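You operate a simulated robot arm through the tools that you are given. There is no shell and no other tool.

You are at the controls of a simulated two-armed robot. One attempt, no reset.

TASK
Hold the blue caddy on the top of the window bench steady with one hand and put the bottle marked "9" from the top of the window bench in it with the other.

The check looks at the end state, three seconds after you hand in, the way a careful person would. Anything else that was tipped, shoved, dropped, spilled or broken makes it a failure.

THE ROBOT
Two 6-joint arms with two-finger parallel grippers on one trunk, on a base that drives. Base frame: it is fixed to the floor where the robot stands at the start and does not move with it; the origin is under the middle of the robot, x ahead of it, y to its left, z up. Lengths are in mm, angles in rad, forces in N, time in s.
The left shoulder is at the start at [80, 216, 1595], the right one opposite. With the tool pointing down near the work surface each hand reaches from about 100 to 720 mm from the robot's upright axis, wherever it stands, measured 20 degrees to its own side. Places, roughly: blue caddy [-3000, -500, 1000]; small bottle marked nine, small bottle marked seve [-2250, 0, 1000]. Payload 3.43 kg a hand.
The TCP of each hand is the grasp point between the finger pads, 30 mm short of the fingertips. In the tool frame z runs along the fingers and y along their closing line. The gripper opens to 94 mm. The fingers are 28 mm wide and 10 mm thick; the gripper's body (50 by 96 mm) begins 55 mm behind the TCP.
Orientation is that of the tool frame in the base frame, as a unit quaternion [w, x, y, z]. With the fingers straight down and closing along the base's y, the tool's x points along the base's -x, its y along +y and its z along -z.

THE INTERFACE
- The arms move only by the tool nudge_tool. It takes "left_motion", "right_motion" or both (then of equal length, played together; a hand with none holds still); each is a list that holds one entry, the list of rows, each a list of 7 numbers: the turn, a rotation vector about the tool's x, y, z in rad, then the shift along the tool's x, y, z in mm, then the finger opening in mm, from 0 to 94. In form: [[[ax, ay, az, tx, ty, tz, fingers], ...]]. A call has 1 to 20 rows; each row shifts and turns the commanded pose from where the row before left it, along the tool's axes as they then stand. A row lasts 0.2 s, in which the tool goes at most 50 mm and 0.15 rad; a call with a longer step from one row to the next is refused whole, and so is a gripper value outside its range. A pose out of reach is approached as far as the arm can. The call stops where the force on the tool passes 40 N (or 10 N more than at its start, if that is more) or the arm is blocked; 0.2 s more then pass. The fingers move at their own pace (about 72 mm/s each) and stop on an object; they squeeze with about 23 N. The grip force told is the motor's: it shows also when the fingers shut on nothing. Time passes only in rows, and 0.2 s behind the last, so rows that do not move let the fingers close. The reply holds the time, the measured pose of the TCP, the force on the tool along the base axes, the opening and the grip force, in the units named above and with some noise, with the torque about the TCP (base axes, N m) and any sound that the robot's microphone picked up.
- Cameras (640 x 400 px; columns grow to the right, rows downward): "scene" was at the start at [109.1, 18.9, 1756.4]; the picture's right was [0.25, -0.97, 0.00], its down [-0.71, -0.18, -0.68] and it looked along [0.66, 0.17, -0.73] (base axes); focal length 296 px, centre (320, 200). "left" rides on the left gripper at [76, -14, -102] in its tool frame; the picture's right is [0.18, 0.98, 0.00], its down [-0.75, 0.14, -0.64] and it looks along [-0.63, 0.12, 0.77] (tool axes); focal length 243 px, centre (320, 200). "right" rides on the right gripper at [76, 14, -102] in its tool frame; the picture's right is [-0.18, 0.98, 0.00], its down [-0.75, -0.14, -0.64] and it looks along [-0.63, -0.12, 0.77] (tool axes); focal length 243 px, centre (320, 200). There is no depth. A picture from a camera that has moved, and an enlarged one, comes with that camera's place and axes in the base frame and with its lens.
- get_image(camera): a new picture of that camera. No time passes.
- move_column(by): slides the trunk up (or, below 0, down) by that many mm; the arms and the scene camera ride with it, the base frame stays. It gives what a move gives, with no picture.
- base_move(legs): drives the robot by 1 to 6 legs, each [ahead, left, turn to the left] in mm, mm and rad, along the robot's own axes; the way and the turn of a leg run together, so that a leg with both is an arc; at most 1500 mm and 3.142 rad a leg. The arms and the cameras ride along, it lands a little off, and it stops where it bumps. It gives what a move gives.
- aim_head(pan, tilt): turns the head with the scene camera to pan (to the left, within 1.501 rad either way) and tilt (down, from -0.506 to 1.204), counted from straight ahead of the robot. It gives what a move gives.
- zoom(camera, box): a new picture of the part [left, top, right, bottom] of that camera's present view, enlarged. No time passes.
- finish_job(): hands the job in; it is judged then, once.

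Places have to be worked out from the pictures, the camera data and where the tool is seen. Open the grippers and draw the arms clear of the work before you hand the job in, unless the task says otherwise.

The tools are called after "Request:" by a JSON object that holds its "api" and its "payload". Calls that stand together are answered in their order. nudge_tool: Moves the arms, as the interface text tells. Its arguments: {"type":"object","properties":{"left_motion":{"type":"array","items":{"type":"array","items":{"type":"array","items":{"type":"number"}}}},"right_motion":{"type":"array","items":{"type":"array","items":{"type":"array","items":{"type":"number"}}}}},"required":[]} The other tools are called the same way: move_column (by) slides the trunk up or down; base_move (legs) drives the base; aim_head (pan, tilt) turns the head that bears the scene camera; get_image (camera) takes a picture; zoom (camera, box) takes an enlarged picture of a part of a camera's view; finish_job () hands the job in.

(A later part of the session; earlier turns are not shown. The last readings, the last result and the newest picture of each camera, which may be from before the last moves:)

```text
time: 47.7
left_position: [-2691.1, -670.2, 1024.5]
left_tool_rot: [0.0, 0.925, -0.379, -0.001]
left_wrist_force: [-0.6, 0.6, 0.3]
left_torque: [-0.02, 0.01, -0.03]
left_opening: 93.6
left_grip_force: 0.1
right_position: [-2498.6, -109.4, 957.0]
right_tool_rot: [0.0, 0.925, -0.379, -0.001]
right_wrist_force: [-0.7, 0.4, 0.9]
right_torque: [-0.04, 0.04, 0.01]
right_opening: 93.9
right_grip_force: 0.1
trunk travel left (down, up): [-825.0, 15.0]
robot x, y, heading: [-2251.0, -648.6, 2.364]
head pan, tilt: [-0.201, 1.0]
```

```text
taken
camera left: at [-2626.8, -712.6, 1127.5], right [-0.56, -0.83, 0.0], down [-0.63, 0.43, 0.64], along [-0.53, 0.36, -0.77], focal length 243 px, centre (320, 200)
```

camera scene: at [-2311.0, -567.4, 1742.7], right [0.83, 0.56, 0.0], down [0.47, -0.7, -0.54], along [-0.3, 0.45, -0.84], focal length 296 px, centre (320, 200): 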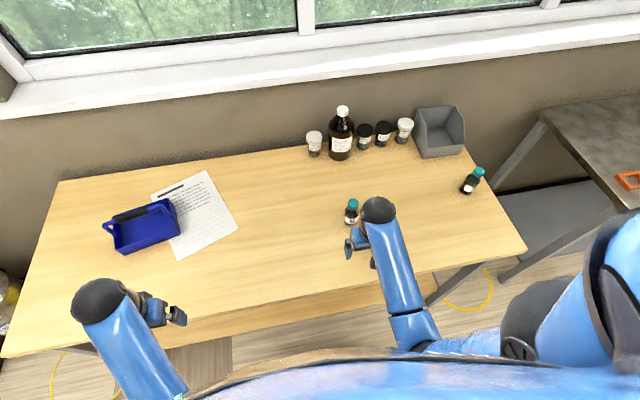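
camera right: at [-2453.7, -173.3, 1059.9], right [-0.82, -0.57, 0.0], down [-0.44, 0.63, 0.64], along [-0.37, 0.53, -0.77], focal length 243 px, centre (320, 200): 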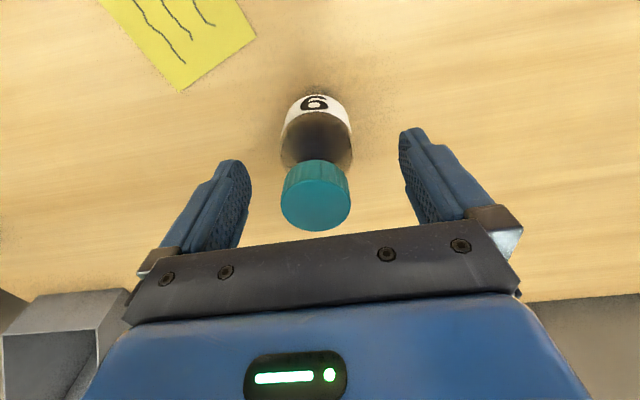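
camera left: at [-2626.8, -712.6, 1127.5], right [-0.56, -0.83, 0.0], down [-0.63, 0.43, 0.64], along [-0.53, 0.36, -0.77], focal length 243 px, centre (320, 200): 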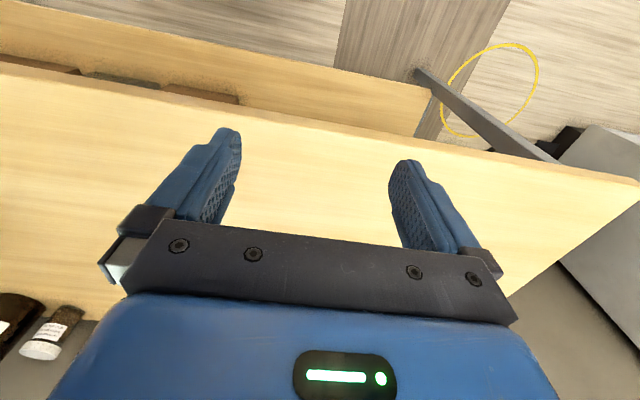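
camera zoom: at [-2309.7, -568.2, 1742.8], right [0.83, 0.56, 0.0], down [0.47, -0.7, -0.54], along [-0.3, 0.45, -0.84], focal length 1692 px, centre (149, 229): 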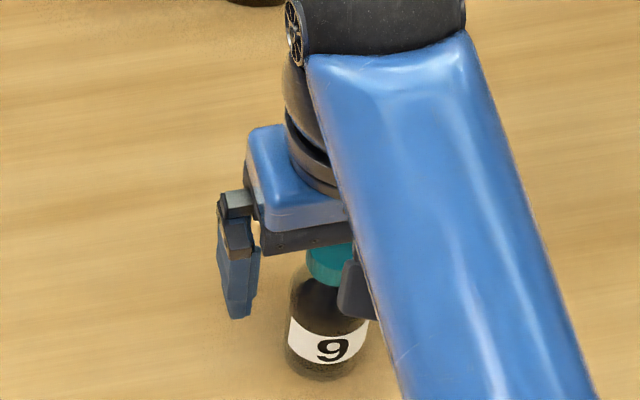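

The cap sits right between the fingers; its apparent size puts the cap top near z≈968 and the bench near 852. I lower the hand 32 mm to z≈925 (palm ~10 mm above the cap).

Request:
{"api": "nudge_tool", "payload": {"right_motion": [[[0, 0, 0, -3, -1, 16, 94], [0, 0, 0, 0, 0, 16, 94], [0, 0, 0, 0, 0, 0, 94]]]}}

Request:
{"api": "get_image", "payload": {"camera": "right"}}

Request:
{"api": "zoom", "payload": {"camera": "scene", "box": [310, 160, 390, 230]}}

```text
time: 48.5
left_position: [-2691.8, -668.3, 1024.1]
left_tool_rot: [0.0, 0.925, -0.38, 0.0]
left_wrist_force: [0.7, 0.0, 0.1]
left_torque: [0.02, 0.0, 0.0]
left_opening: 94.0
left_grip_force: 0.2
right_position: [-2501.4, -106.3, 925.0]
right_tool_rot: [0.0, 0.925, -0.379, -0.001]
right_wrist_force: [-0.5, 0.0, -0.3]
right_torque: [0.0, -0.04, 0.0]
right_opening: 93.9
right_grip_force: 0.0
trunk travel left (down, up): [-825.0, 15.0]
robot x, y, heading: [-2248.8, -646.4, 2.364]
head pan, tilt: [-0.201, 1.0]
```

```text
taken
camera right: at [-2457.1, -170.4, 1027.7], right [-0.82, -0.57, 0.0], down [-0.44, 0.63, 0.64], along [-0.37, 0.53, -0.77], focal length 243 px, centre (320, 200)
```

right: 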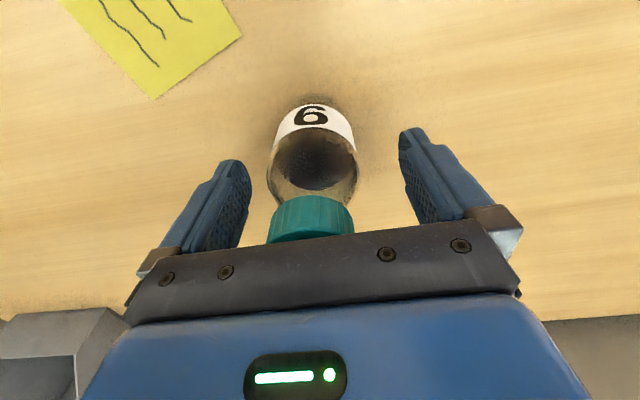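

```text
5.71 times, centred on (350, 195) of scene
camera zoom: at [-2310.0, -568.3, 1742.8], right [0.83, 0.56, 0.0], down [0.47, -0.7, -0.54], along [-0.3, 0.45, -0.84], focal length 1692 px, centre (149, 229)
```

zoom: 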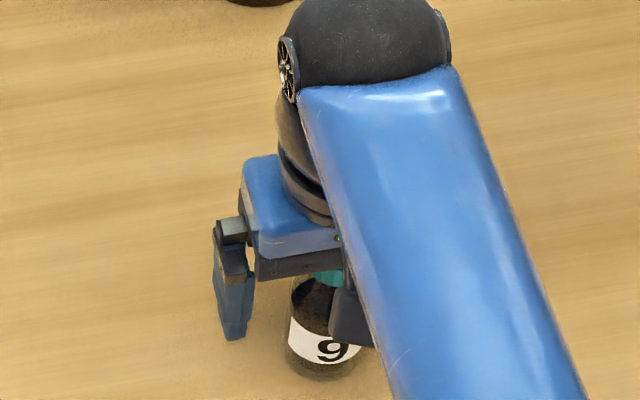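

The bottle is centred on the grasp point. I close the right fingers on it.

Request:
{"api": "nudge_tool", "payload": {"right_motion": [[[0, 0, 0, 0, -1, 0, 50], [0, 0, 0, 0, 0, 0, 30], [0, 0, 0, 0, 0, 0, 30], [0, 0, 0, 0, 0, 0, 30]]]}}

Request:
{"api": "get_image", "payload": {"camera": "right"}}

```text
time: 49.5
left_position: [-2692.3, -668.6, 1024.6]
left_tool_rot: [0.0, 0.925, -0.379, -0.001]
left_wrist_force: [0.4, -0.4, 0.4]
left_torque: [0.01, 0.01, 0.02]
left_opening: 94.0
left_grip_force: 0.1
right_position: [-2499.8, -105.2, 924.4]
right_tool_rot: [-0.001, 0.925, -0.379, -0.001]
right_wrist_force: [-0.3, -0.2, -0.9]
right_torque: [-0.02, 0.0, 0.03]
right_opening: 50.0
right_grip_force: 23.4
trunk travel left (down, up): [-825.0, 15.0]
robot x, y, heading: [-2253.1, -642.3, 2.361]
head pan, tilt: [-0.201, 1.0]
```

```text
taken
camera right: at [-2455.8, -169.6, 1026.8], right [-0.82, -0.57, 0.0], down [-0.44, 0.63, 0.64], along [-0.37, 0.53, -0.77], focal length 243 px, centre (320, 200)
```

right: 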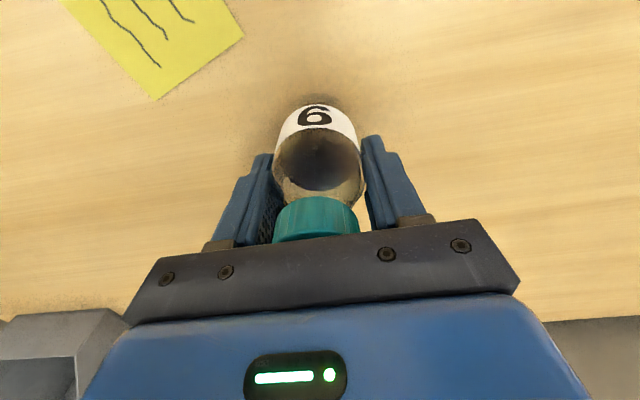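

The grip is firm: 50 mm opening at 23 N. I lift the bottle 70 mm.

Request:
{"api": "nudge_tool", "payload": {"right_motion": [[[0, 0, 0, 0, 0, -20, 30], [0, 0, 0, 0, 0, -25, 30], [0, 0, 0, 0, 0, -25, 30], [0, 0, 0, 0, 0, 0, 30]]]}}

Request:
{"api": "get_image", "payload": {"camera": "right"}}

Request:
{"api": "get_image", "payload": {"camera": "scene"}}

```text
time: 50.5
left_position: [-2691.9, -668.6, 1024.0]
left_tool_rot: [0.0, 0.926, -0.379, 0.0]
left_wrist_force: [-0.2, 0.7, -0.2]
left_torque: [-0.01, -0.04, 0.02]
left_opening: 94.0
left_grip_force: 0.1
right_position: [-2499.8, -107.9, 993.4]
right_tool_rot: [0.0, 0.925, -0.379, 0.0]
right_wrist_force: [-0.1, -0.7, -1.7]
right_torque: [-0.02, -0.01, 0.02]
right_opening: 49.7
right_grip_force: 23.2
trunk travel left (down, up): [-825.0, 15.0]
robot x, y, heading: [-2248.7, -646.9, 2.36]
head pan, tilt: [-0.201, 1.0]
```

```text
taken
camera right: at [-2455.2, -171.1, 1097.0], right [-0.82, -0.57, 0.0], down [-0.44, 0.63, 0.64], along [-0.37, 0.53, -0.77], focal length 243 px, centre (320, 200)
```

right: 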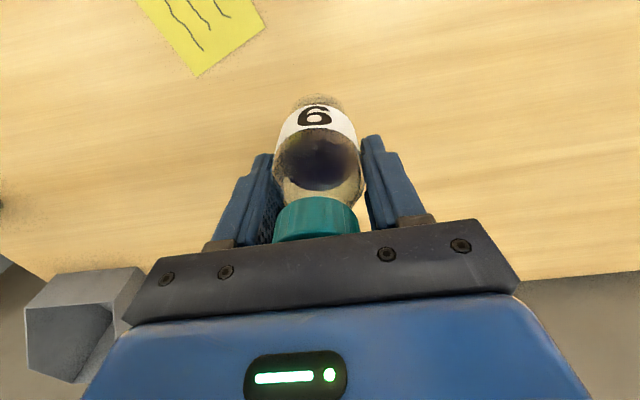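

```text
taken
camera scene: at [-2310.8, -567.4, 1742.7], right [0.83, 0.56, 0.0], down [0.47, -0.7, -0.54], along [-0.3, 0.45, -0.84], focal length 296 px, centre (320, 200)
```

scene: 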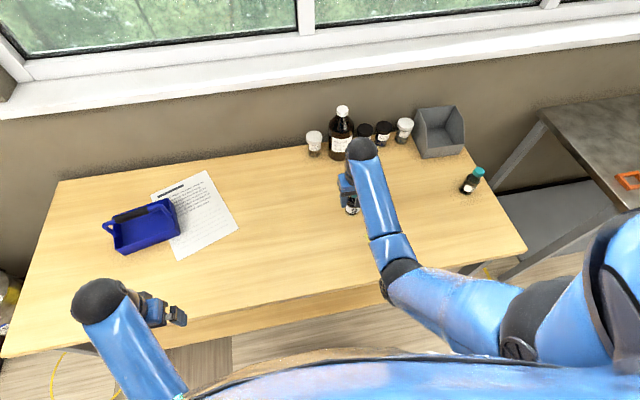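

Bottle is lifted and steady. From two views the caddy's centre is near [-3035, -509], ~655 mm ahead and ~452 mm left of my axis, turned ~13.8° to my heading. I draw the bottle back 135 mm and slide the base left 430 mm.

Request:
{"api": "nudge_tool", "payload": {"right_motion": [[[0, 0, 0, 35, 0, 0, 30], [0, 0, 0, 35, 0, 0, 30], [0, 0, 0, 35, 0, 0, 30], [0, 0, 0, 30, 0, 0, 30], [0, 0, 0, 0, 0, 0, 30]]]}}

Request:
{"api": "base_move", "payload": {"legs": [[0, 430, 0]]}}

Request:
{"api": "aim_head", "payload": {"pan": 0.0, "tilt": 1.0}}

Request:
{"api": "get_image", "payload": {"camera": "scene"}}

Request:
{"api": "get_image", "payload": {"camera": "right"}}

Request:
{"api": "get_image", "payload": {"camera": "left"}}

```text
time: 51.7
left_position: [-2691.2, -667.4, 1024.1]
left_tool_rot: [-0.001, 0.925, -0.379, 0.0]
left_wrist_force: [-0.3, 0.1, -0.5]
left_torque: [-0.02, -0.02, -0.03]
left_opening: 93.9
left_grip_force: 0.1
right_position: [-2404.1, -202.3, 995.5]
right_tool_rot: [0.0, 0.925, -0.38, 0.0]
right_wrist_force: [0.5, -0.2, -1.5]
right_torque: [0.02, 0.04, 0.01]
right_opening: 49.7
right_grip_force: 23.4
trunk travel left (down, up): [-825.0, 15.0]
robot x, y, heading: [-2253.4, -647.8, 2.361]
head pan, tilt: [-0.201, 1.0]
```

```text
time: 54.3
left_position: [-2997.3, -976.8, 1023.7]
left_tool_rot: [0.0, 0.925, -0.38, -0.001]
left_wrist_force: [0.2, 0.2, -0.6]
left_torque: [0.01, 0.02, -0.02]
left_opening: 93.9
left_grip_force: 0.0
right_position: [-2710.3, -512.0, 994.1]
right_tool_rot: [0.001, 0.925, -0.381, 0.0]
right_wrist_force: [0.0, -0.3, -2.5]
right_torque: [0.03, 0.02, -0.03]
right_opening: 49.7
right_grip_force: 23.1
trunk travel left (down, up): [-825.0, 15.0]
robot x, y, heading: [-2560.1, -960.7, 2.364]
head pan, tilt: [-0.201, 1.0]
```

```text
time: 55.1
left_position: [-2998.3, -979.1, 1024.1]
left_tool_rot: [-0.001, 0.925, -0.38, 0.0]
left_wrist_force: [-0.4, 0.5, 0.3]
left_torque: [0.03, 0.03, 0.01]
left_opening: 94.3
left_grip_force: 0.0
right_position: [-2710.5, -512.1, 993.4]
right_tool_rot: [-0.001, 0.925, -0.381, 0.0]
right_wrist_force: [-0.7, -0.9, -0.5]
right_torque: [-0.01, 0.01, -0.02]
right_opening: 49.4
right_grip_force: 22.7
trunk travel left (down, up): [-825.0, 15.0]
robot x, y, heading: [-2557.9, -956.2, 2.365]
head pan, tilt: [0.0, 1.0]
```

```text
taken
camera scene: at [-2627.5, -886.4, 1742.7], right [0.7, 0.71, 0.0], down [0.6, -0.59, -0.54], along [-0.38, 0.38, -0.84], focal length 296 px, centre (320, 200)
```

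scene: 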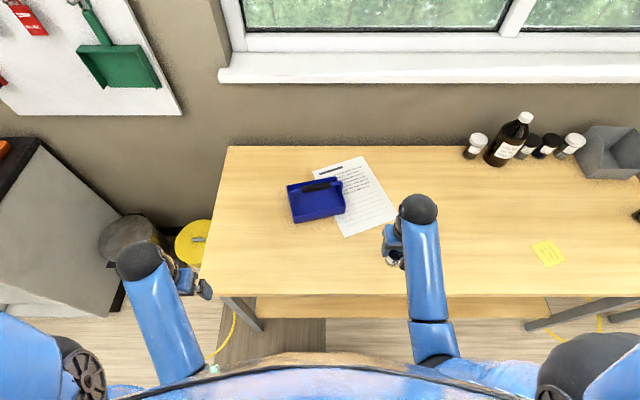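

```text
taken
camera right: at [-2665.9, -576.3, 1097.2], right [-0.82, -0.57, 0.0], down [-0.44, 0.63, 0.64], along [-0.37, 0.53, -0.77], focal length 243 px, centre (320, 200)
```

right: 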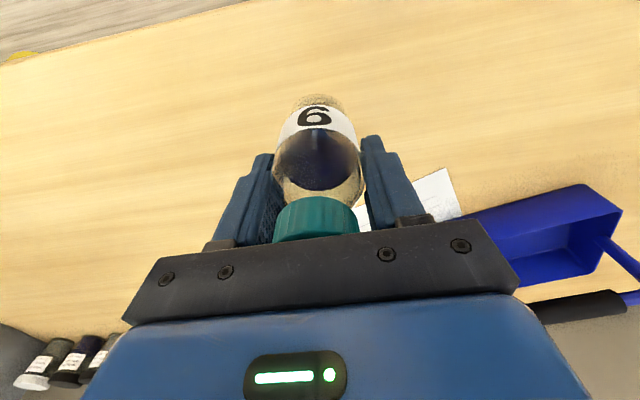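

```text
taken
camera left: at [-2933.9, -1021.8, 1127.5], right [-0.56, -0.83, 0.0], down [-0.63, 0.43, 0.64], along [-0.53, 0.36, -0.77], focal length 243 px, centre (320, 200)
```

left: 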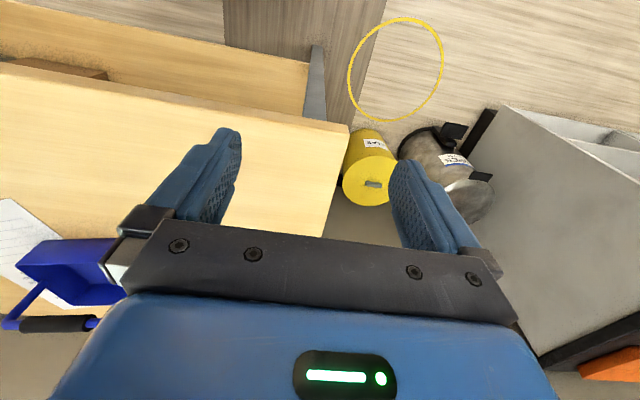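

Now the caddy is nearly straight ahead. I zoom in to measure it.

Request:
{"api": "zoom", "payload": {"camera": "scene", "box": [270, 160, 366, 220]}}

Request:
{"api": "zoom", "payload": {"camera": "scene", "box": [190, 140, 450, 300]}}

```text
6.67 times, centred on (318, 190) of scene
camera zoom: at [-2627.5, -886.4, 1742.7], right [0.7, 0.71, 0.0], down [0.6, -0.59, -0.54], along [-0.38, 0.38, -0.84], focal length 1974 px, centre (333, 267)
```

zoom: 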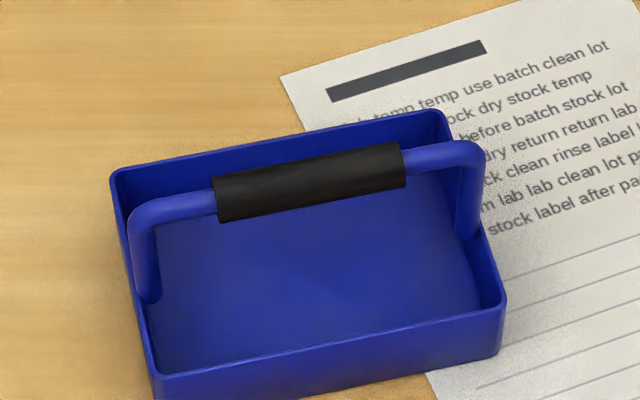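

```text
2.46 times, centred on (320, 220) of scene
camera zoom: at [-2627.5, -886.4, 1742.7], right [0.7, 0.71, 0.0], down [0.6, -0.59, -0.54], along [-0.38, 0.38, -0.84], focal length 729 px, centre (320, 151)
```

zoom: 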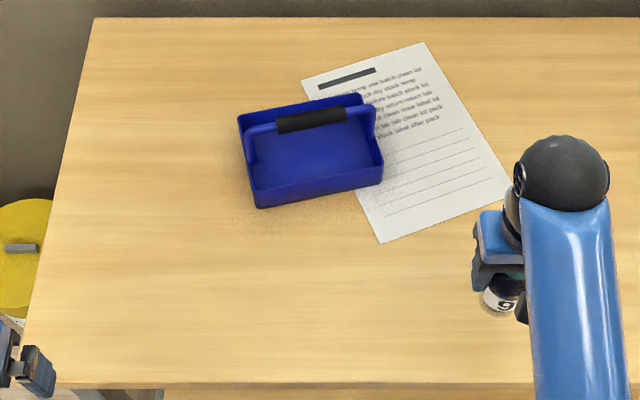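

The caddy centre measures 655 mm ahead, 14 mm left, turned 13.6°, consistent with before. I move the base 50 mm closer (edge then ~285 mm ahead, base front 250 mm and beneath the top's level) so both hands reach comfortably.

Request:
{"api": "base_move", "payload": {"legs": [[45, 0, 0]]}}

Request:
{"api": "get_image", "payload": {"camera": "scene"}}

Request:
{"api": "zoom", "payload": {"camera": "scene", "box": [260, 170, 388, 250]}}

```text
time: 56.0
left_position: [-3024.0, -953.9, 1026.8]
left_tool_rot: [-0.001, 0.925, -0.38, -0.004]
left_wrist_force: [1.4, -0.3, -0.2]
left_torque: [0.04, 0.1, -0.03]
left_opening: 93.9
left_grip_force: 0.1
right_position: [-2735.7, -487.4, 997.7]
right_tool_rot: [-0.002, 0.925, -0.38, -0.005]
right_wrist_force: [0.7, -0.8, -0.7]
right_torque: [0.05, 0.03, -0.02]
right_opening: 49.4
right_grip_force: 22.5
trunk travel left (down, up): [-825.0, 15.0]
robot x, y, heading: [-2593.1, -926.1, 2.363]
head pan, tilt: [0.0, 1.0]
```

```text
taken
camera scene: at [-2649.3, -866.8, 1743.7], right [0.7, 0.71, 0.0], down [0.59, -0.59, -0.55], along [-0.39, 0.39, -0.84], focal length 296 px, centre (320, 200)
```

scene: 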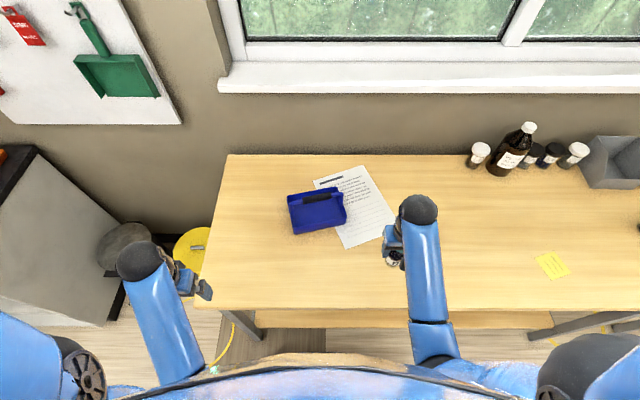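

```text
5.00 times, centred on (324, 210) of scene
camera zoom: at [-2649.3, -866.8, 1743.7], right [0.7, 0.71, 0.0], down [0.59, -0.59, -0.55], along [-0.39, 0.39, -0.84], focal length 1480 px, centre (300, 150)
```

zoom: 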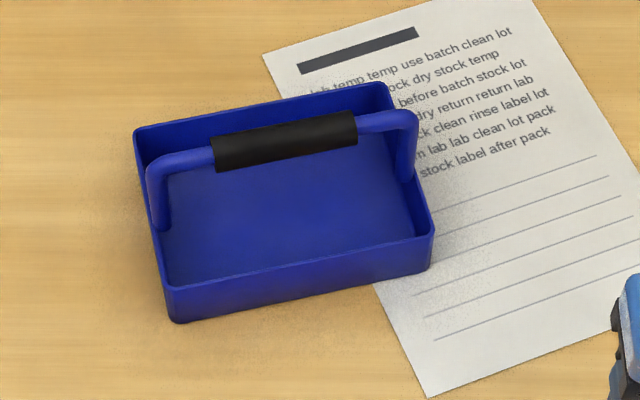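

The readings suggest the robot is pitched back ~0.01 rad (camera moved less than the base). I wait one beat to see whether it is rocking or pressed against something.

Request:
{"api": "nudge_tool", "payload": {"right_motion": [[[0, 0, 0, 0, 0, 0, 30], [0, 0, 0, 0, 0, 0, 30], [0, 0, 0, 0, 0, 0, 30]]]}}

Request:
{"api": "get_image", "payload": {"camera": "scene"}}

```text
time: 56.8
left_position: [-3028.4, -950.3, 1024.7]
left_tool_rot: [-0.001, 0.925, -0.38, -0.002]
left_wrist_force: [-0.3, 0.1, -0.1]
left_torque: [0.06, 0.03, -0.01]
left_opening: 94.0
left_grip_force: 0.1
right_position: [-2739.8, -484.4, 994.4]
right_tool_rot: [-0.001, 0.925, -0.381, -0.001]
right_wrist_force: [-0.2, -0.8, -1.1]
right_torque: [0.02, -0.02, 0.03]
right_opening: 49.3
right_grip_force: 22.9
trunk travel left (down, up): [-825.0, 15.0]
robot x, y, heading: [-2589.1, -925.1, 2.361]
head pan, tilt: [0.0, 1.0]
```

```text
taken
camera scene: at [-2656.8, -859.0, 1742.9], right [0.7, 0.71, 0.0], down [0.6, -0.59, -0.54], along [-0.39, 0.38, -0.84], focal length 296 px, centre (320, 200)
```

scene: 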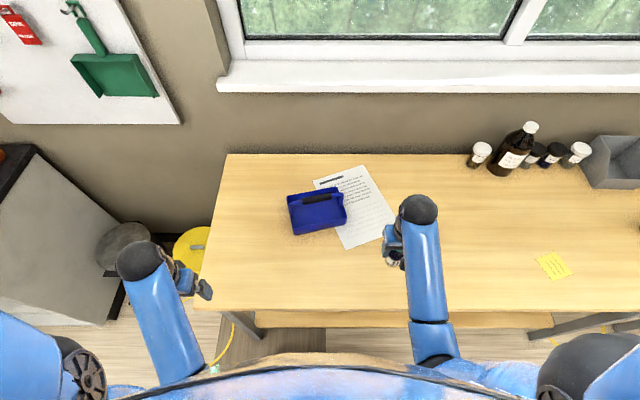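

It was only rocking; readings are level again. I take a fresh zoom for precise caddy measurement.

Request:
{"api": "zoom", "payload": {"camera": "scene", "box": [260, 170, 388, 250]}}

```text
5.00 times, centred on (324, 210) of scene
camera zoom: at [-2656.8, -859.0, 1742.9], right [0.7, 0.71, 0.0], down [0.6, -0.59, -0.54], along [-0.39, 0.38, -0.84], focal length 1480 px, centre (300, 150)
```

zoom: 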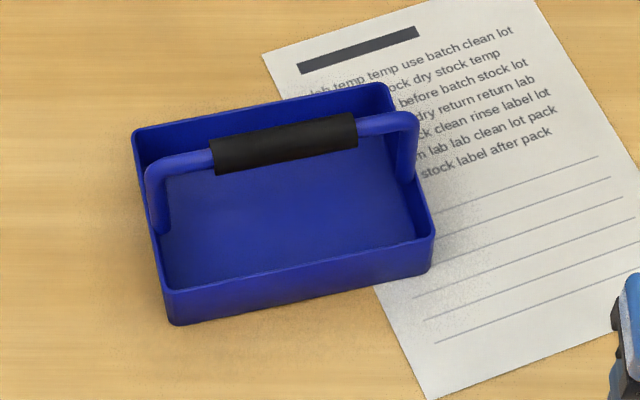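

Caddy centre ≈ [-3034, -508], depth axis turned 13° left of my heading. The left hand will pinch the left end wall's rear half; I move it above that spot at z≈1024 (fingertips ~30 mm over the handle) and turn it 0.23 rad.

Request:
{"api": "nudge_tool", "payload": {"left_motion": [[[0, 0, 0, -36.3, -24.3, 0, 80], [0, 0, 0, -36.3, -24.3, 0, 70], [0, 0, 0, -36.3, -24.3, 0, 60], [0, 0, 0, -36.3, -24.3, 0, 60], [0, 0, 0, -36.3, -24.3, 0, 60], [0, 0, 0, -36.3, -24.3, 0, 60], [0, 0, 0, -36.3, -24.3, 0, 60], [0, 0, 0, -36.3, -24.3, 0, 60], [0, 0, 0, -36.3, -24.3, 0, 60], [0, 0, -0.115, 0, 0, 0, 60], [0, 0, -0.115, 0, 0, 0, 60], [0, 0, 0, 0, 0, 0, 60]]]}}

Request:
{"api": "get_image", "payload": {"camera": "scene"}}

Request:
{"api": "get_image", "payload": {"camera": "left"}}

```text
time: 59.4
left_position: [-3109.1, -562.5, 1024.3]
left_tool_rot: [0.0, 0.963, -0.27, 0.0]
left_wrist_force: [-1.0, -0.9, 0.2]
left_torque: [-0.02, -0.03, 0.02]
left_opening: 59.9
left_grip_force: 0.0
right_position: [-2741.7, -482.5, 993.1]
right_tool_rot: [0.001, 0.925, -0.381, 0.001]
right_wrist_force: [0.1, 0.3, -0.8]
right_torque: [-0.01, -0.03, 0.04]
right_opening: 49.1
right_grip_force: 23.4
trunk travel left (down, up): [-825.0, 15.0]
robot x, y, heading: [-2588.5, -925.9, 2.359]
head pan, tilt: [0.0, 1.0]
```

```text
taken
camera scene: at [-2659.7, -855.4, 1742.6], right [0.7, 0.71, 0.0], down [0.6, -0.59, -0.54], along [-0.38, 0.38, -0.84], focal length 296 px, centre (320, 200)
```

scene: 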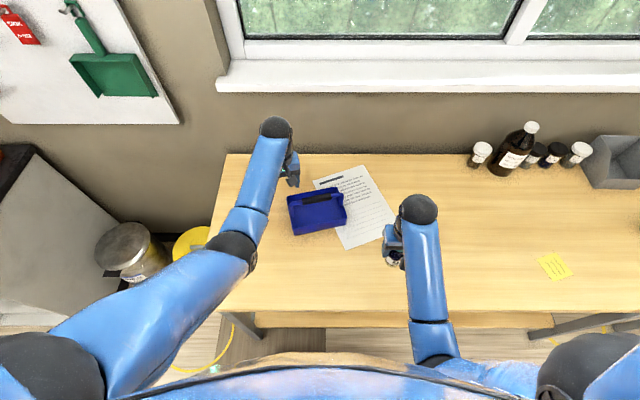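

```text
taken
camera left: at [-3035.6, -590.0, 1127.9], right [-0.36, -0.93, 0.0], down [-0.72, 0.27, 0.64], along [-0.6, 0.23, -0.77], focal length 243 px, centre (320, 200)
```

left: 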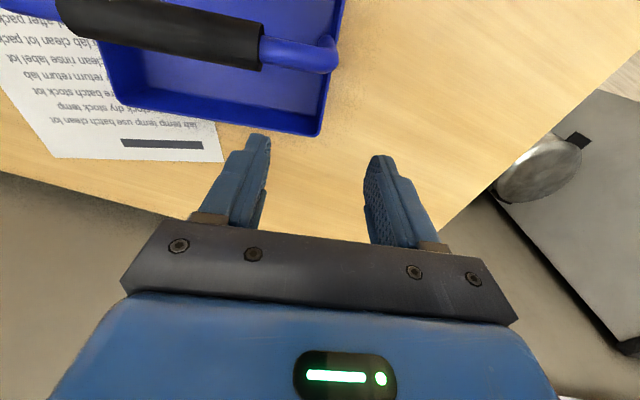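

The left hand is lined up over the left end wall, ~27 mm from its rear corner, and the yaw matches the wall. I lower it to z≈945, fingertips just above the rim, and check.

Request:
{"api": "nudge_tool", "payload": {"left_motion": [[[0, 0, 0, 0, 0, 30, 60], [0, 0, 0, 0, 0, 30, 60], [0, 0, 0, 0, 0, 18, 60], [0, 0, 0, 0, 0, 0, 60]]]}}

Request:
{"api": "get_image", "payload": {"camera": "left"}}

Request:
{"api": "zoom", "payload": {"camera": "scene", "box": [230, 140, 390, 240]}}

```text
time: 60.4
left_position: [-3106.8, -562.2, 945.5]
left_tool_rot: [0.0, 0.962, -0.272, -0.001]
left_wrist_force: [-0.8, 0.8, -0.4]
left_torque: [0.01, -0.01, 0.01]
left_opening: 59.7
left_grip_force: 0.1
right_position: [-2742.2, -482.4, 994.9]
right_tool_rot: [0.0, 0.925, -0.381, 0.0]
right_wrist_force: [0.2, -0.4, -0.7]
right_torque: [0.01, 0.0, 0.05]
right_opening: 49.2
right_grip_force: 23.3
trunk travel left (down, up): [-825.0, 15.0]
robot x, y, heading: [-2587.0, -927.2, 2.363]
head pan, tilt: [0.0, 1.0]
```

```text
taken
camera left: at [-3034.3, -589.9, 1049.5], right [-0.36, -0.93, 0.0], down [-0.72, 0.27, 0.64], along [-0.6, 0.23, -0.77], focal length 243 px, centre (320, 200)
```

left: 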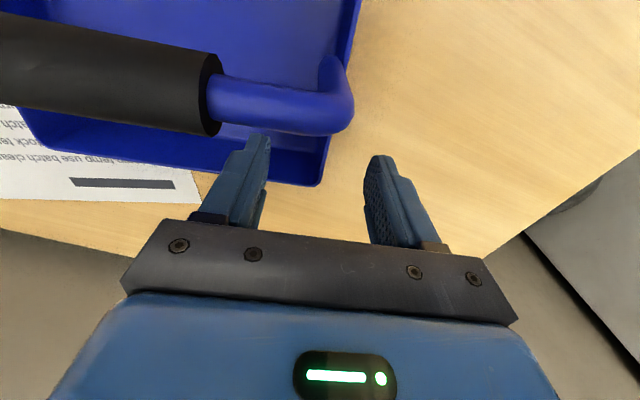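

```text
4.00 times, centred on (310, 190) of scene
camera zoom: at [-2659.4, -856.2, 1742.7], right [0.7, 0.71, 0.0], down [0.6, -0.59, -0.54], along [-0.38, 0.38, -0.84], focal length 1184 px, centre (360, 240)
```

zoom: 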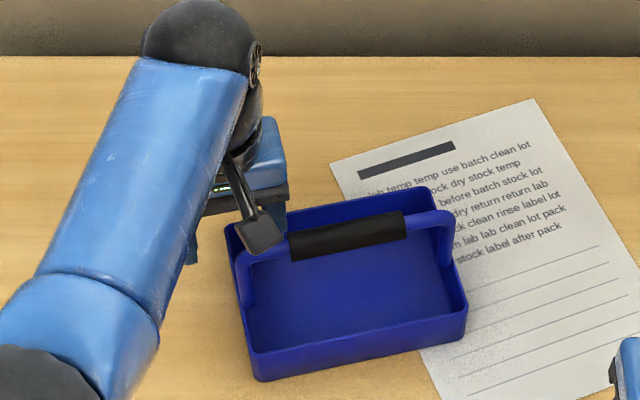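

Fingertips are just over the rim and behind the handle bar. I lower the last 30 mm with a 1.5 mm shift left so the fingers straddle the end wall.

Request:
{"api": "nudge_tool", "payload": {"left_motion": [[[0, 0, 0, 0, 1.5, 15, 60], [0, 0, 0, 0, 0, 15, 60], [0, 0, 0, 0, 0, 0, 60]]]}}

Request:
{"api": "get_image", "payload": {"camera": "left"}}

Request:
{"api": "zoom", "payload": {"camera": "scene", "box": [230, 140, 390, 240]}}

```text
time: 61.2
left_position: [-3108.6, -562.9, 917.2]
left_tool_rot: [0.0, 0.963, -0.271, 0.0]
left_wrist_force: [0.2, -0.7, 0.8]
left_torque: [0.0, -0.03, -0.01]
left_opening: 59.9
left_grip_force: 0.0
right_position: [-2742.5, -483.0, 994.5]
right_tool_rot: [-0.001, 0.925, -0.381, 0.0]
right_wrist_force: [0.5, -0.1, -1.1]
right_torque: [-0.03, -0.01, 0.03]
right_opening: 49.1
right_grip_force: 22.6
trunk travel left (down, up): [-825.0, 15.0]
robot x, y, heading: [-2587.9, -925.8, 2.361]
head pan, tilt: [0.0, 1.0]
```

```text
taken
camera left: at [-3037.1, -591.9, 1020.6], right [-0.36, -0.93, 0.0], down [-0.72, 0.27, 0.64], along [-0.6, 0.23, -0.77], focal length 243 px, centre (320, 200)
```

left: 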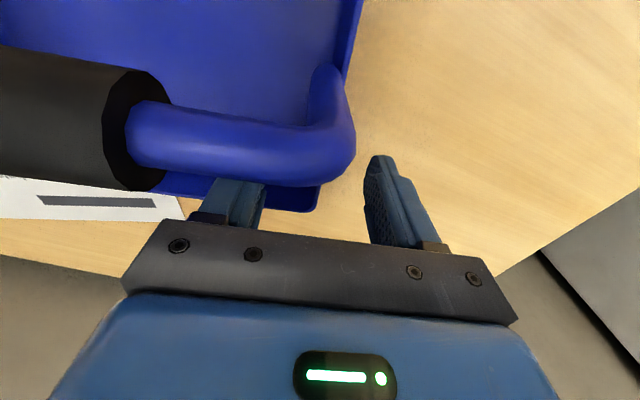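

```text
4.00 times, centred on (310, 190) of scene
camera zoom: at [-2659.5, -856.1, 1742.7], right [0.7, 0.71, 0.0], down [0.6, -0.59, -0.54], along [-0.38, 0.38, -0.84], focal length 1184 px, centre (360, 240)
```

zoom: 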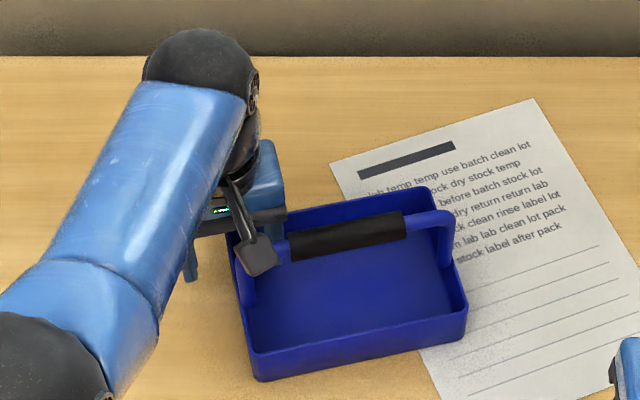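

No contact forces. I close the left fingers on the end wall.

Request:
{"api": "nudge_tool", "payload": {"left_motion": [[[0, 0, 0, 0, 0, 0, 45], [0, 0, 0, 0, 0, 0, 30], [0, 0, 0, 0, 0, 0, 15], [0, 0, 0, 0, 0, 0, 0], [0, 0, 0, 0, 0, 0, 0], [0, 0, 0, 0, 0, 0, 0]]]}}

Request:
{"api": "get_image", "payload": {"camera": "left"}}

Request:
{"api": "zoom", "payload": {"camera": "scene", "box": [230, 140, 390, 240]}}

```text
time: 62.6
left_position: [-3108.9, -564.3, 916.9]
left_tool_rot: [-0.001, 0.963, -0.271, 0.001]
left_wrist_force: [-0.7, -0.1, -0.2]
left_torque: [0.0, -0.08, 0.21]
left_opening: 2.7
left_grip_force: 23.2
right_position: [-2742.4, -482.1, 995.4]
right_tool_rot: [0.0, 0.925, -0.38, 0.0]
right_wrist_force: [0.3, 0.2, -1.1]
right_torque: [-0.03, 0.0, -0.02]
right_opening: 49.2
right_grip_force: 23.1
trunk travel left (down, up): [-825.0, 15.0]
robot x, y, heading: [-2593.0, -927.6, 2.362]
head pan, tilt: [0.0, 1.0]
```

```text
taken
camera left: at [-3037.2, -591.7, 1020.7], right [-0.36, -0.93, 0.0], down [-0.72, 0.27, 0.64], along [-0.6, 0.23, -0.77], focal length 243 px, centre (320, 200)
```

left: 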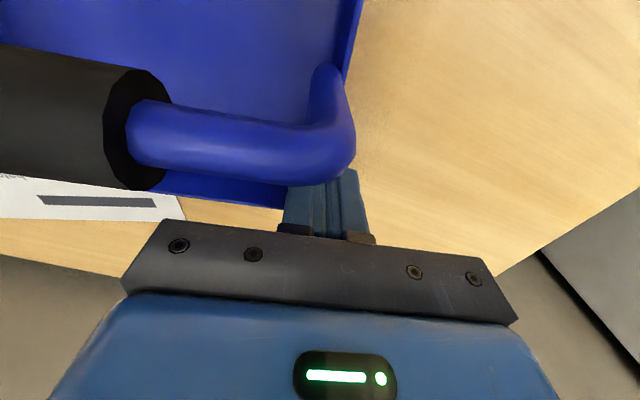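

```text
4.00 times, centred on (310, 190) of scene
camera zoom: at [-2659.6, -855.9, 1742.7], right [0.7, 0.71, 0.0], down [0.6, -0.59, -0.54], along [-0.38, 0.38, -0.84], focal length 1184 px, centre (360, 240)
```

zoom: 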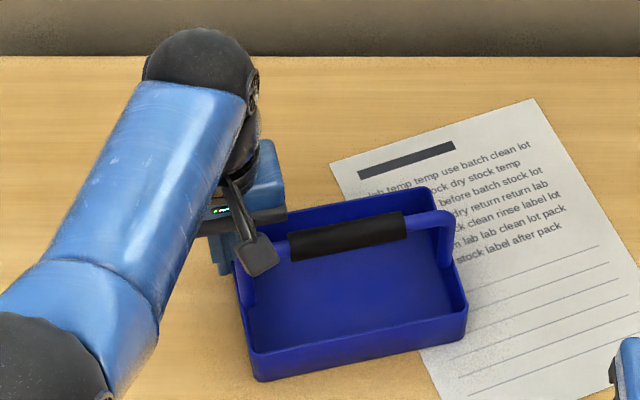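

The left hand holds the caddy (wall 2.7 mm thick, 23 N) and it hardly moved. I zoom in closer to refine the place of the front compartment before bringing the bottle.

Request:
{"api": "zoom", "payload": {"camera": "scene", "box": [282, 182, 354, 240]}}

Request:
{"api": "get_image", "payload": {"camera": "right"}}

```text
6.90 times, centred on (318, 211) of scene
camera zoom: at [-2659.6, -855.9, 1742.7], right [0.7, 0.71, 0.0], down [0.6, -0.59, -0.54], along [-0.38, 0.38, -0.84], focal length 2042 px, centre (334, 124)
```

zoom: 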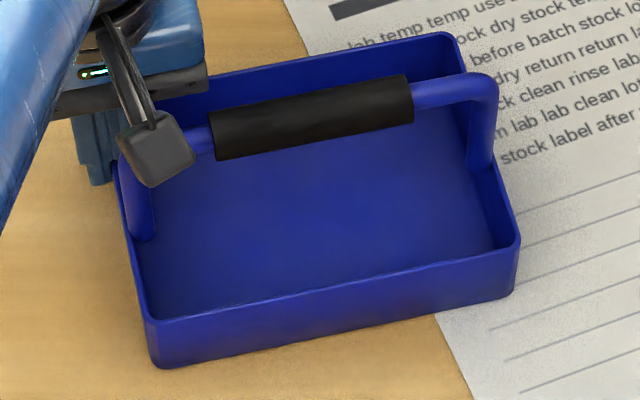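

```text
taken
camera right: at [-2697.9, -545.9, 1097.2], right [-0.82, -0.57, 0.0], down [-0.44, 0.63, 0.64], along [-0.37, 0.53, -0.77], focal length 243 px, centre (320, 200)
```

right: 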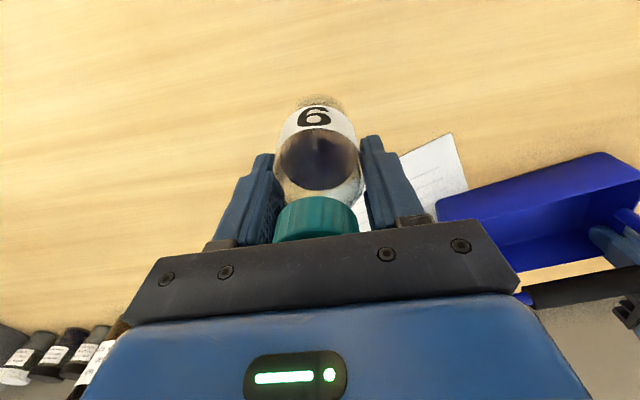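

Combining the left-hand and scene cameras, I find the handle bar is at z≈984 and ~20 mm toward the front of the caddy's middle, so the larger free space is behind the handle. The bottle should go in there from the right end, which is just at the edge of reach; so I release the caddy, lift the left hand off to the left, and will re-position the base slightly.

Request:
{"api": "nudge_tool", "payload": {"left_motion": [[[0, 0, 0, 0, 0, 0, 20], [0, 0, 0, 0, 0, 0, 40], [0, 0, 0, 0, 0, 0, 50], [0, 0, 0, 0, 0, -25, 50], [0, 0, 0, 0, 0, -25, 50], [0, 0, 0, 0, 40, 0, 50], [0, 0, 0, 0, 40, 0, 50], [0, 0, 0, 0, 30, 0, 50], [0, 0, 0, 0, 0, 0, 50]]]}}

Request:
{"api": "get_image", "payload": {"camera": "left"}}

Request:
{"api": "zoom", "payload": {"camera": "scene", "box": [230, 140, 390, 240]}}

```text
time: 64.6
left_position: [-3165.1, -657.5, 963.3]
left_tool_rot: [-0.001, 0.962, -0.271, 0.0]
left_wrist_force: [0.5, 1.3, 0.7]
left_torque: [0.03, -0.01, -0.01]
left_opening: 49.9
left_grip_force: 0.1
right_position: [-2741.6, -482.1, 993.9]
right_tool_rot: [0.0, 0.925, -0.381, 0.0]
right_wrist_force: [0.5, 0.3, -1.2]
right_torque: [0.02, 0.0, 0.02]
right_opening: 48.9
right_grip_force: 23.3
trunk travel left (down, up): [-825.0, 15.0]
robot x, y, heading: [-2586.8, -925.6, 2.362]
head pan, tilt: [0.0, 1.0]
```

```text
taken
camera left: at [-3093.3, -686.1, 1066.8], right [-0.36, -0.93, 0.0], down [-0.72, 0.27, 0.64], along [-0.6, 0.23, -0.77], focal length 243 px, centre (320, 200)
```

left: 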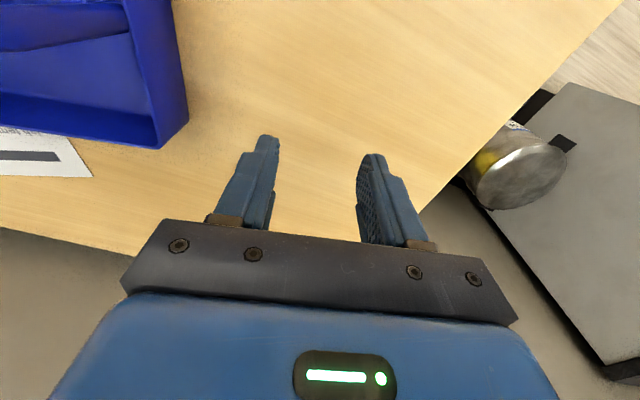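

```text
4.00 times, centred on (310, 190) of scene
camera zoom: at [-2659.2, -855.3, 1742.7], right [0.7, 0.71, 0.0], down [0.6, -0.59, -0.54], along [-0.38, 0.38, -0.84], focal length 1184 px, centre (360, 240)
```

zoom: 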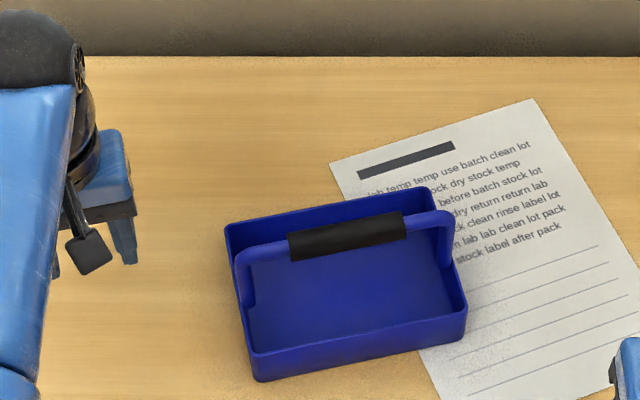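

The caddy stayed put. I shift the base 30 mm forward and 50 mm left so both hands work well inside their reach.

Request:
{"api": "base_move", "payload": {"legs": [[30, 50, 0]]}}

Request:
{"api": "nudge_tool", "payload": {"right_motion": [[[0, 0, 0, 0, 0, 0, 30], [0, 0, 0, 0, 0, 0, 30], [0, 0, 0, 0, 0, 0, 30], [0, 0, 0, 0, 0, 0, 30], [0, 0, 0, 0, 0, 0, 30]]]}}

Request:
{"api": "get_image", "payload": {"camera": "scene"}}

Request:
{"api": "zoom", "payload": {"camera": "scene", "box": [300, 180, 400, 250]}}

```text
time: 65.5
left_position: [-3211.0, -668.7, 967.1]
left_tool_rot: [0.003, 0.962, -0.272, -0.005]
left_wrist_force: [-0.1, -0.2, 0.4]
left_torque: [-0.02, 0.06, 0.0]
left_opening: 50.0
left_grip_force: 0.0
right_position: [-2786.1, -493.0, 994.7]
right_tool_rot: [0.002, 0.925, -0.38, -0.004]
right_wrist_force: [1.1, 0.1, -1.7]
right_torque: [-0.03, 0.05, 0.0]
right_opening: 48.9
right_grip_force: 23.2
trunk travel left (down, up): [-825.0, 15.0]
robot x, y, heading: [-2645.2, -941.3, 2.354]
head pan, tilt: [0.0, 1.0]
```

```text
time: 66.7
left_position: [-3220.1, -672.1, 962.6]
left_tool_rot: [0.0, 0.962, -0.272, 0.0]
left_wrist_force: [-0.4, -0.2, 0.4]
left_torque: [0.01, -0.01, 0.03]
left_opening: 50.1
left_grip_force: 0.1
right_position: [-2795.9, -495.5, 994.1]
right_tool_rot: [0.001, 0.925, -0.38, 0.0]
right_wrist_force: [-0.5, -0.2, -1.2]
right_torque: [-0.01, 0.03, 0.0]
right_opening: 48.7
right_grip_force: 22.2
trunk travel left (down, up): [-825.0, 15.0]
robot x, y, heading: [-2641.9, -937.5, 2.365]
head pan, tilt: [0.0, 1.0]
```

```text
taken
camera scene: at [-2714.1, -869.2, 1742.7], right [0.7, 0.71, 0.0], down [0.6, -0.59, -0.54], along [-0.38, 0.38, -0.84], focal length 296 px, centre (320, 200)
```

scene: 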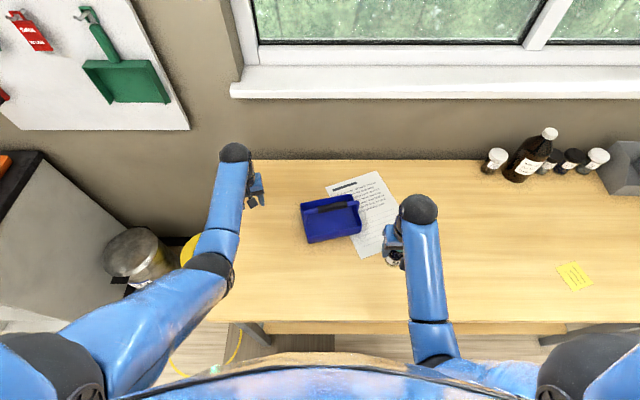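

```text
5.71 times, centred on (350, 215) of scene
camera zoom: at [-2714.1, -869.2, 1742.7], right [0.7, 0.71, 0.0], down [0.6, -0.59, -0.54], along [-0.38, 0.38, -0.84], focal length 1692 px, centre (149, 114)
```

zoom: 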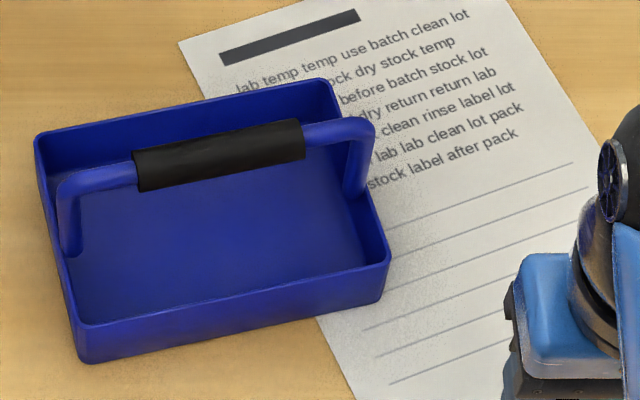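

Settled; the caddy is still centred at about [-3034, -506]. I bring the left hand back over the left end wall from the left side, staying below handle height and behind it.

Request:
{"api": "nudge_tool", "payload": {"left_motion": [[[0, 0, 0, 38, 0, 0, 50], [0, 0, 0, 0, -40, 0, 50], [0, 0, 0, 0, -40, 0, 50], [0, 0, 0, 0, -40, 0, 50], [0, 0, 0, 0, -31, 0, 50], [0, 0, 0, 0, 0, 0, 50]]]}}

Request:
{"api": "get_image", "payload": {"camera": "left"}}

Request:
{"api": "zoom", "payload": {"camera": "scene", "box": [260, 160, 400, 250]}}

```text
time: 68.1
left_position: [-3106.9, -560.6, 962.6]
left_tool_rot: [0.0, 0.962, -0.272, -0.001]
left_wrist_force: [0.3, 0.3, -1.1]
left_torque: [-0.01, 0.01, -0.01]
left_opening: 50.1
left_grip_force: 0.1
right_position: [-2794.9, -495.3, 994.0]
right_tool_rot: [0.0, 0.925, -0.38, 0.0]
right_wrist_force: [-0.2, -0.7, -2.1]
right_torque: [0.03, -0.01, -0.01]
right_opening: 48.3
right_grip_force: 23.3
trunk travel left (down, up): [-825.0, 15.0]
robot x, y, heading: [-2647.4, -938.8, 2.362]
head pan, tilt: [0.0, 1.0]
```

```text
taken
camera left: at [-3035.6, -588.1, 1065.9], right [-0.36, -0.93, 0.0], down [-0.72, 0.27, 0.64], along [-0.6, 0.23, -0.77], focal length 243 px, centre (320, 200)
```

left: 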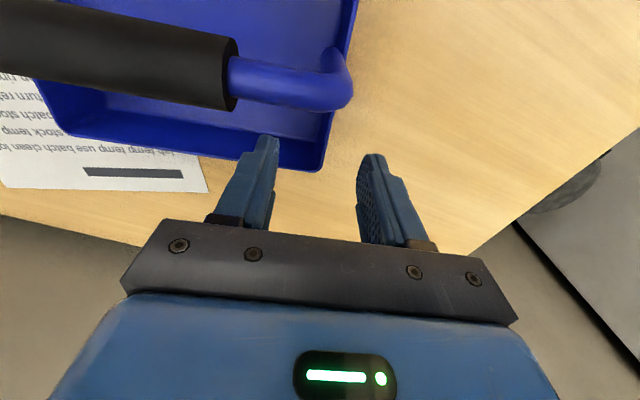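

```text
4.44 times, centred on (330, 205) of scene
camera zoom: at [-2713.7, -868.6, 1742.6], right [0.7, 0.71, 0.0], down [0.6, -0.59, -0.54], along [-0.38, 0.38, -0.84], focal length 1316 px, centre (276, 178)
```

zoom: 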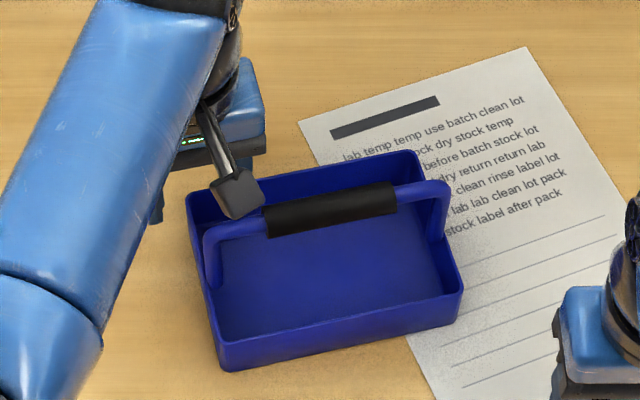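

The hand is over the wall again, the wall ~2.5 mm to the left of centre. I correct, lower to z≈917 and close the fingers.

Request:
{"api": "nudge_tool", "payload": {"left_motion": [[[0, 0, 0, 0, 2.5, 15, 50], [0, 0, 0, 0, 0, 15, 50], [0, 0, 0, 0, 0, 16, 50], [0, 0, 0, 0, 0, 0, 50], [0, 0, 0, 0, 0, 0, 35], [0, 0, 0, 0, 0, 0, 20], [0, 0, 0, 0, 0, 0, 5], [0, 0, 0, 0, 0, 0, 0], [0, 0, 0, 0, 0, 0, 0], [0, 0, 0, 0, 0, 0, 0]]]}}

Request:
{"api": "get_image", "payload": {"camera": "left"}}

Request:
{"api": "zoom", "payload": {"camera": "scene", "box": [300, 180, 400, 250]}}

```text
time: 70.3
left_position: [-3111.1, -561.5, 916.4]
left_tool_rot: [-0.001, 0.962, -0.271, 0.0]
left_wrist_force: [-1.7, -0.5, 0.5]
left_torque: [0.05, 0.08, 0.03]
left_opening: 2.8
left_grip_force: 22.5
right_position: [-2796.4, -496.4, 993.6]
right_tool_rot: [0.001, 0.925, -0.38, 0.0]
right_wrist_force: [-0.3, -1.1, -0.2]
right_torque: [-0.01, 0.01, 0.02]
right_opening: 46.9
right_grip_force: 22.9
trunk travel left (down, up): [-825.0, 15.0]
robot x, y, heading: [-2644.7, -937.3, 2.36]
head pan, tilt: [0.0, 1.0]
```

```text
taken
camera left: at [-3037.8, -590.2, 1020.9], right [-0.36, -0.93, 0.0], down [-0.72, 0.27, 0.64], along [-0.6, 0.23, -0.77], focal length 243 px, centre (320, 200)
```

left: 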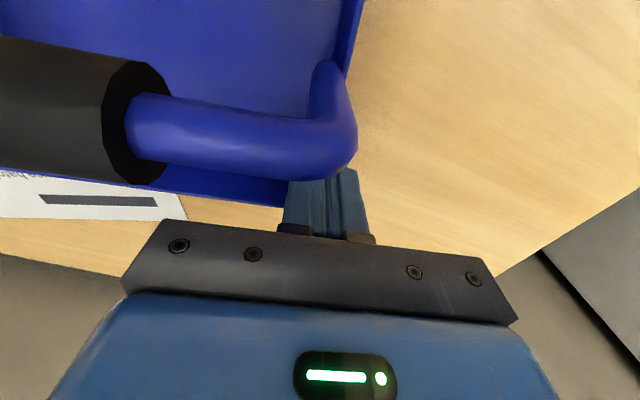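

```text
5.71 times, centred on (350, 215) of scene
camera zoom: at [-2713.8, -869.1, 1742.7], right [0.7, 0.71, 0.0], down [0.6, -0.59, -0.54], along [-0.38, 0.38, -0.84], focal length 1692 px, centre (149, 114)
```

zoom: 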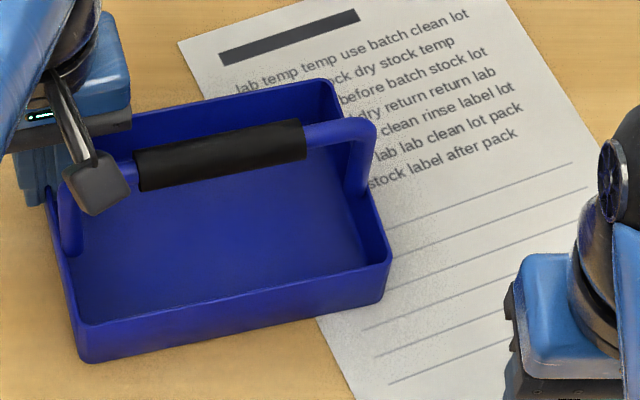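

The right hand's opening has been creeping from 50 to 46.9 mm: the bottle may be slipping in the grip. I check the right camera at once.

Request:
{"api": "get_image", "payload": {"camera": "right"}}

Request:
{"api": "zoom", "payload": {"camera": "scene", "box": [370, 200, 450, 270]}}

```text
taken
camera right: at [-2751.6, -559.0, 1097.1], right [-0.82, -0.57, 0.0], down [-0.44, 0.63, 0.64], along [-0.36, 0.53, -0.77], focal length 243 px, centre (320, 200)
```

right: 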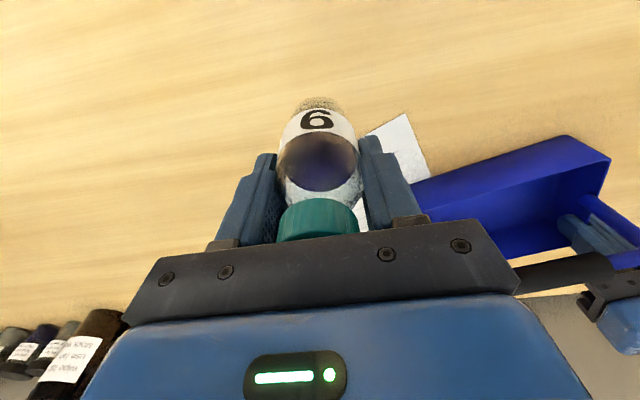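

```text
5.71 times, centred on (410, 235) of scene
camera zoom: at [-2713.8, -869.1, 1742.7], right [0.7, 0.71, 0.0], down [0.6, -0.59, -0.54], along [-0.38, 0.38, -0.84], focal length 1692 px, centre (-194, 0)
```

zoom: 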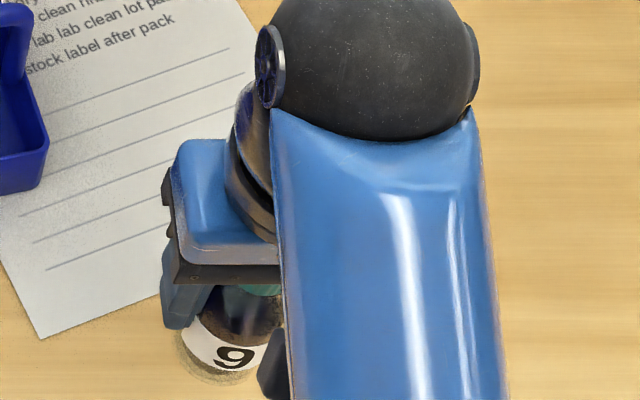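

Request:
{"api": "zoom", "payload": {"camera": "right", "box": [220, 80, 420, 250]}}

Request:
{"api": "nudge_tool", "payload": {"right_motion": [[[0, 0, 0, 0, 0, 0, 30], [0, 0, 0, 0, 0, 0, 30]]]}}

```text
2.35 times, centred on (320, 165) of right
camera zoom: at [-2751.6, -559.0, 1097.1], right [-0.82, -0.57, 0.0], down [-0.44, 0.63, 0.64], along [-0.36, 0.53, -0.77], focal length 571 px, centre (320, 282)
```

zoom: 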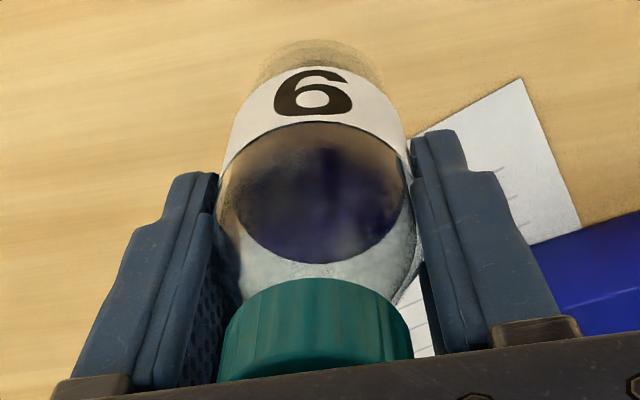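

```text
time: 70.9
left_position: [-3109.9, -562.5, 916.6]
left_tool_rot: [0.0, 0.962, -0.272, -0.001]
left_wrist_force: [-1.3, -0.8, 0.1]
left_torque: [0.04, 0.13, 0.05]
left_opening: 2.8
left_grip_force: 23.2
right_position: [-2796.6, -495.2, 994.5]
right_tool_rot: [0.0, 0.925, -0.38, 0.0]
right_wrist_force: [-0.1, -0.1, -0.8]
right_torque: [0.01, -0.02, 0.02]
right_opening: 47.1
right_grip_force: 22.8
trunk travel left (down, up): [-825.0, 15.0]
robot x, y, heading: [-2643.6, -940.6, 2.364]
head pan, tilt: [0.0, 1.0]
```

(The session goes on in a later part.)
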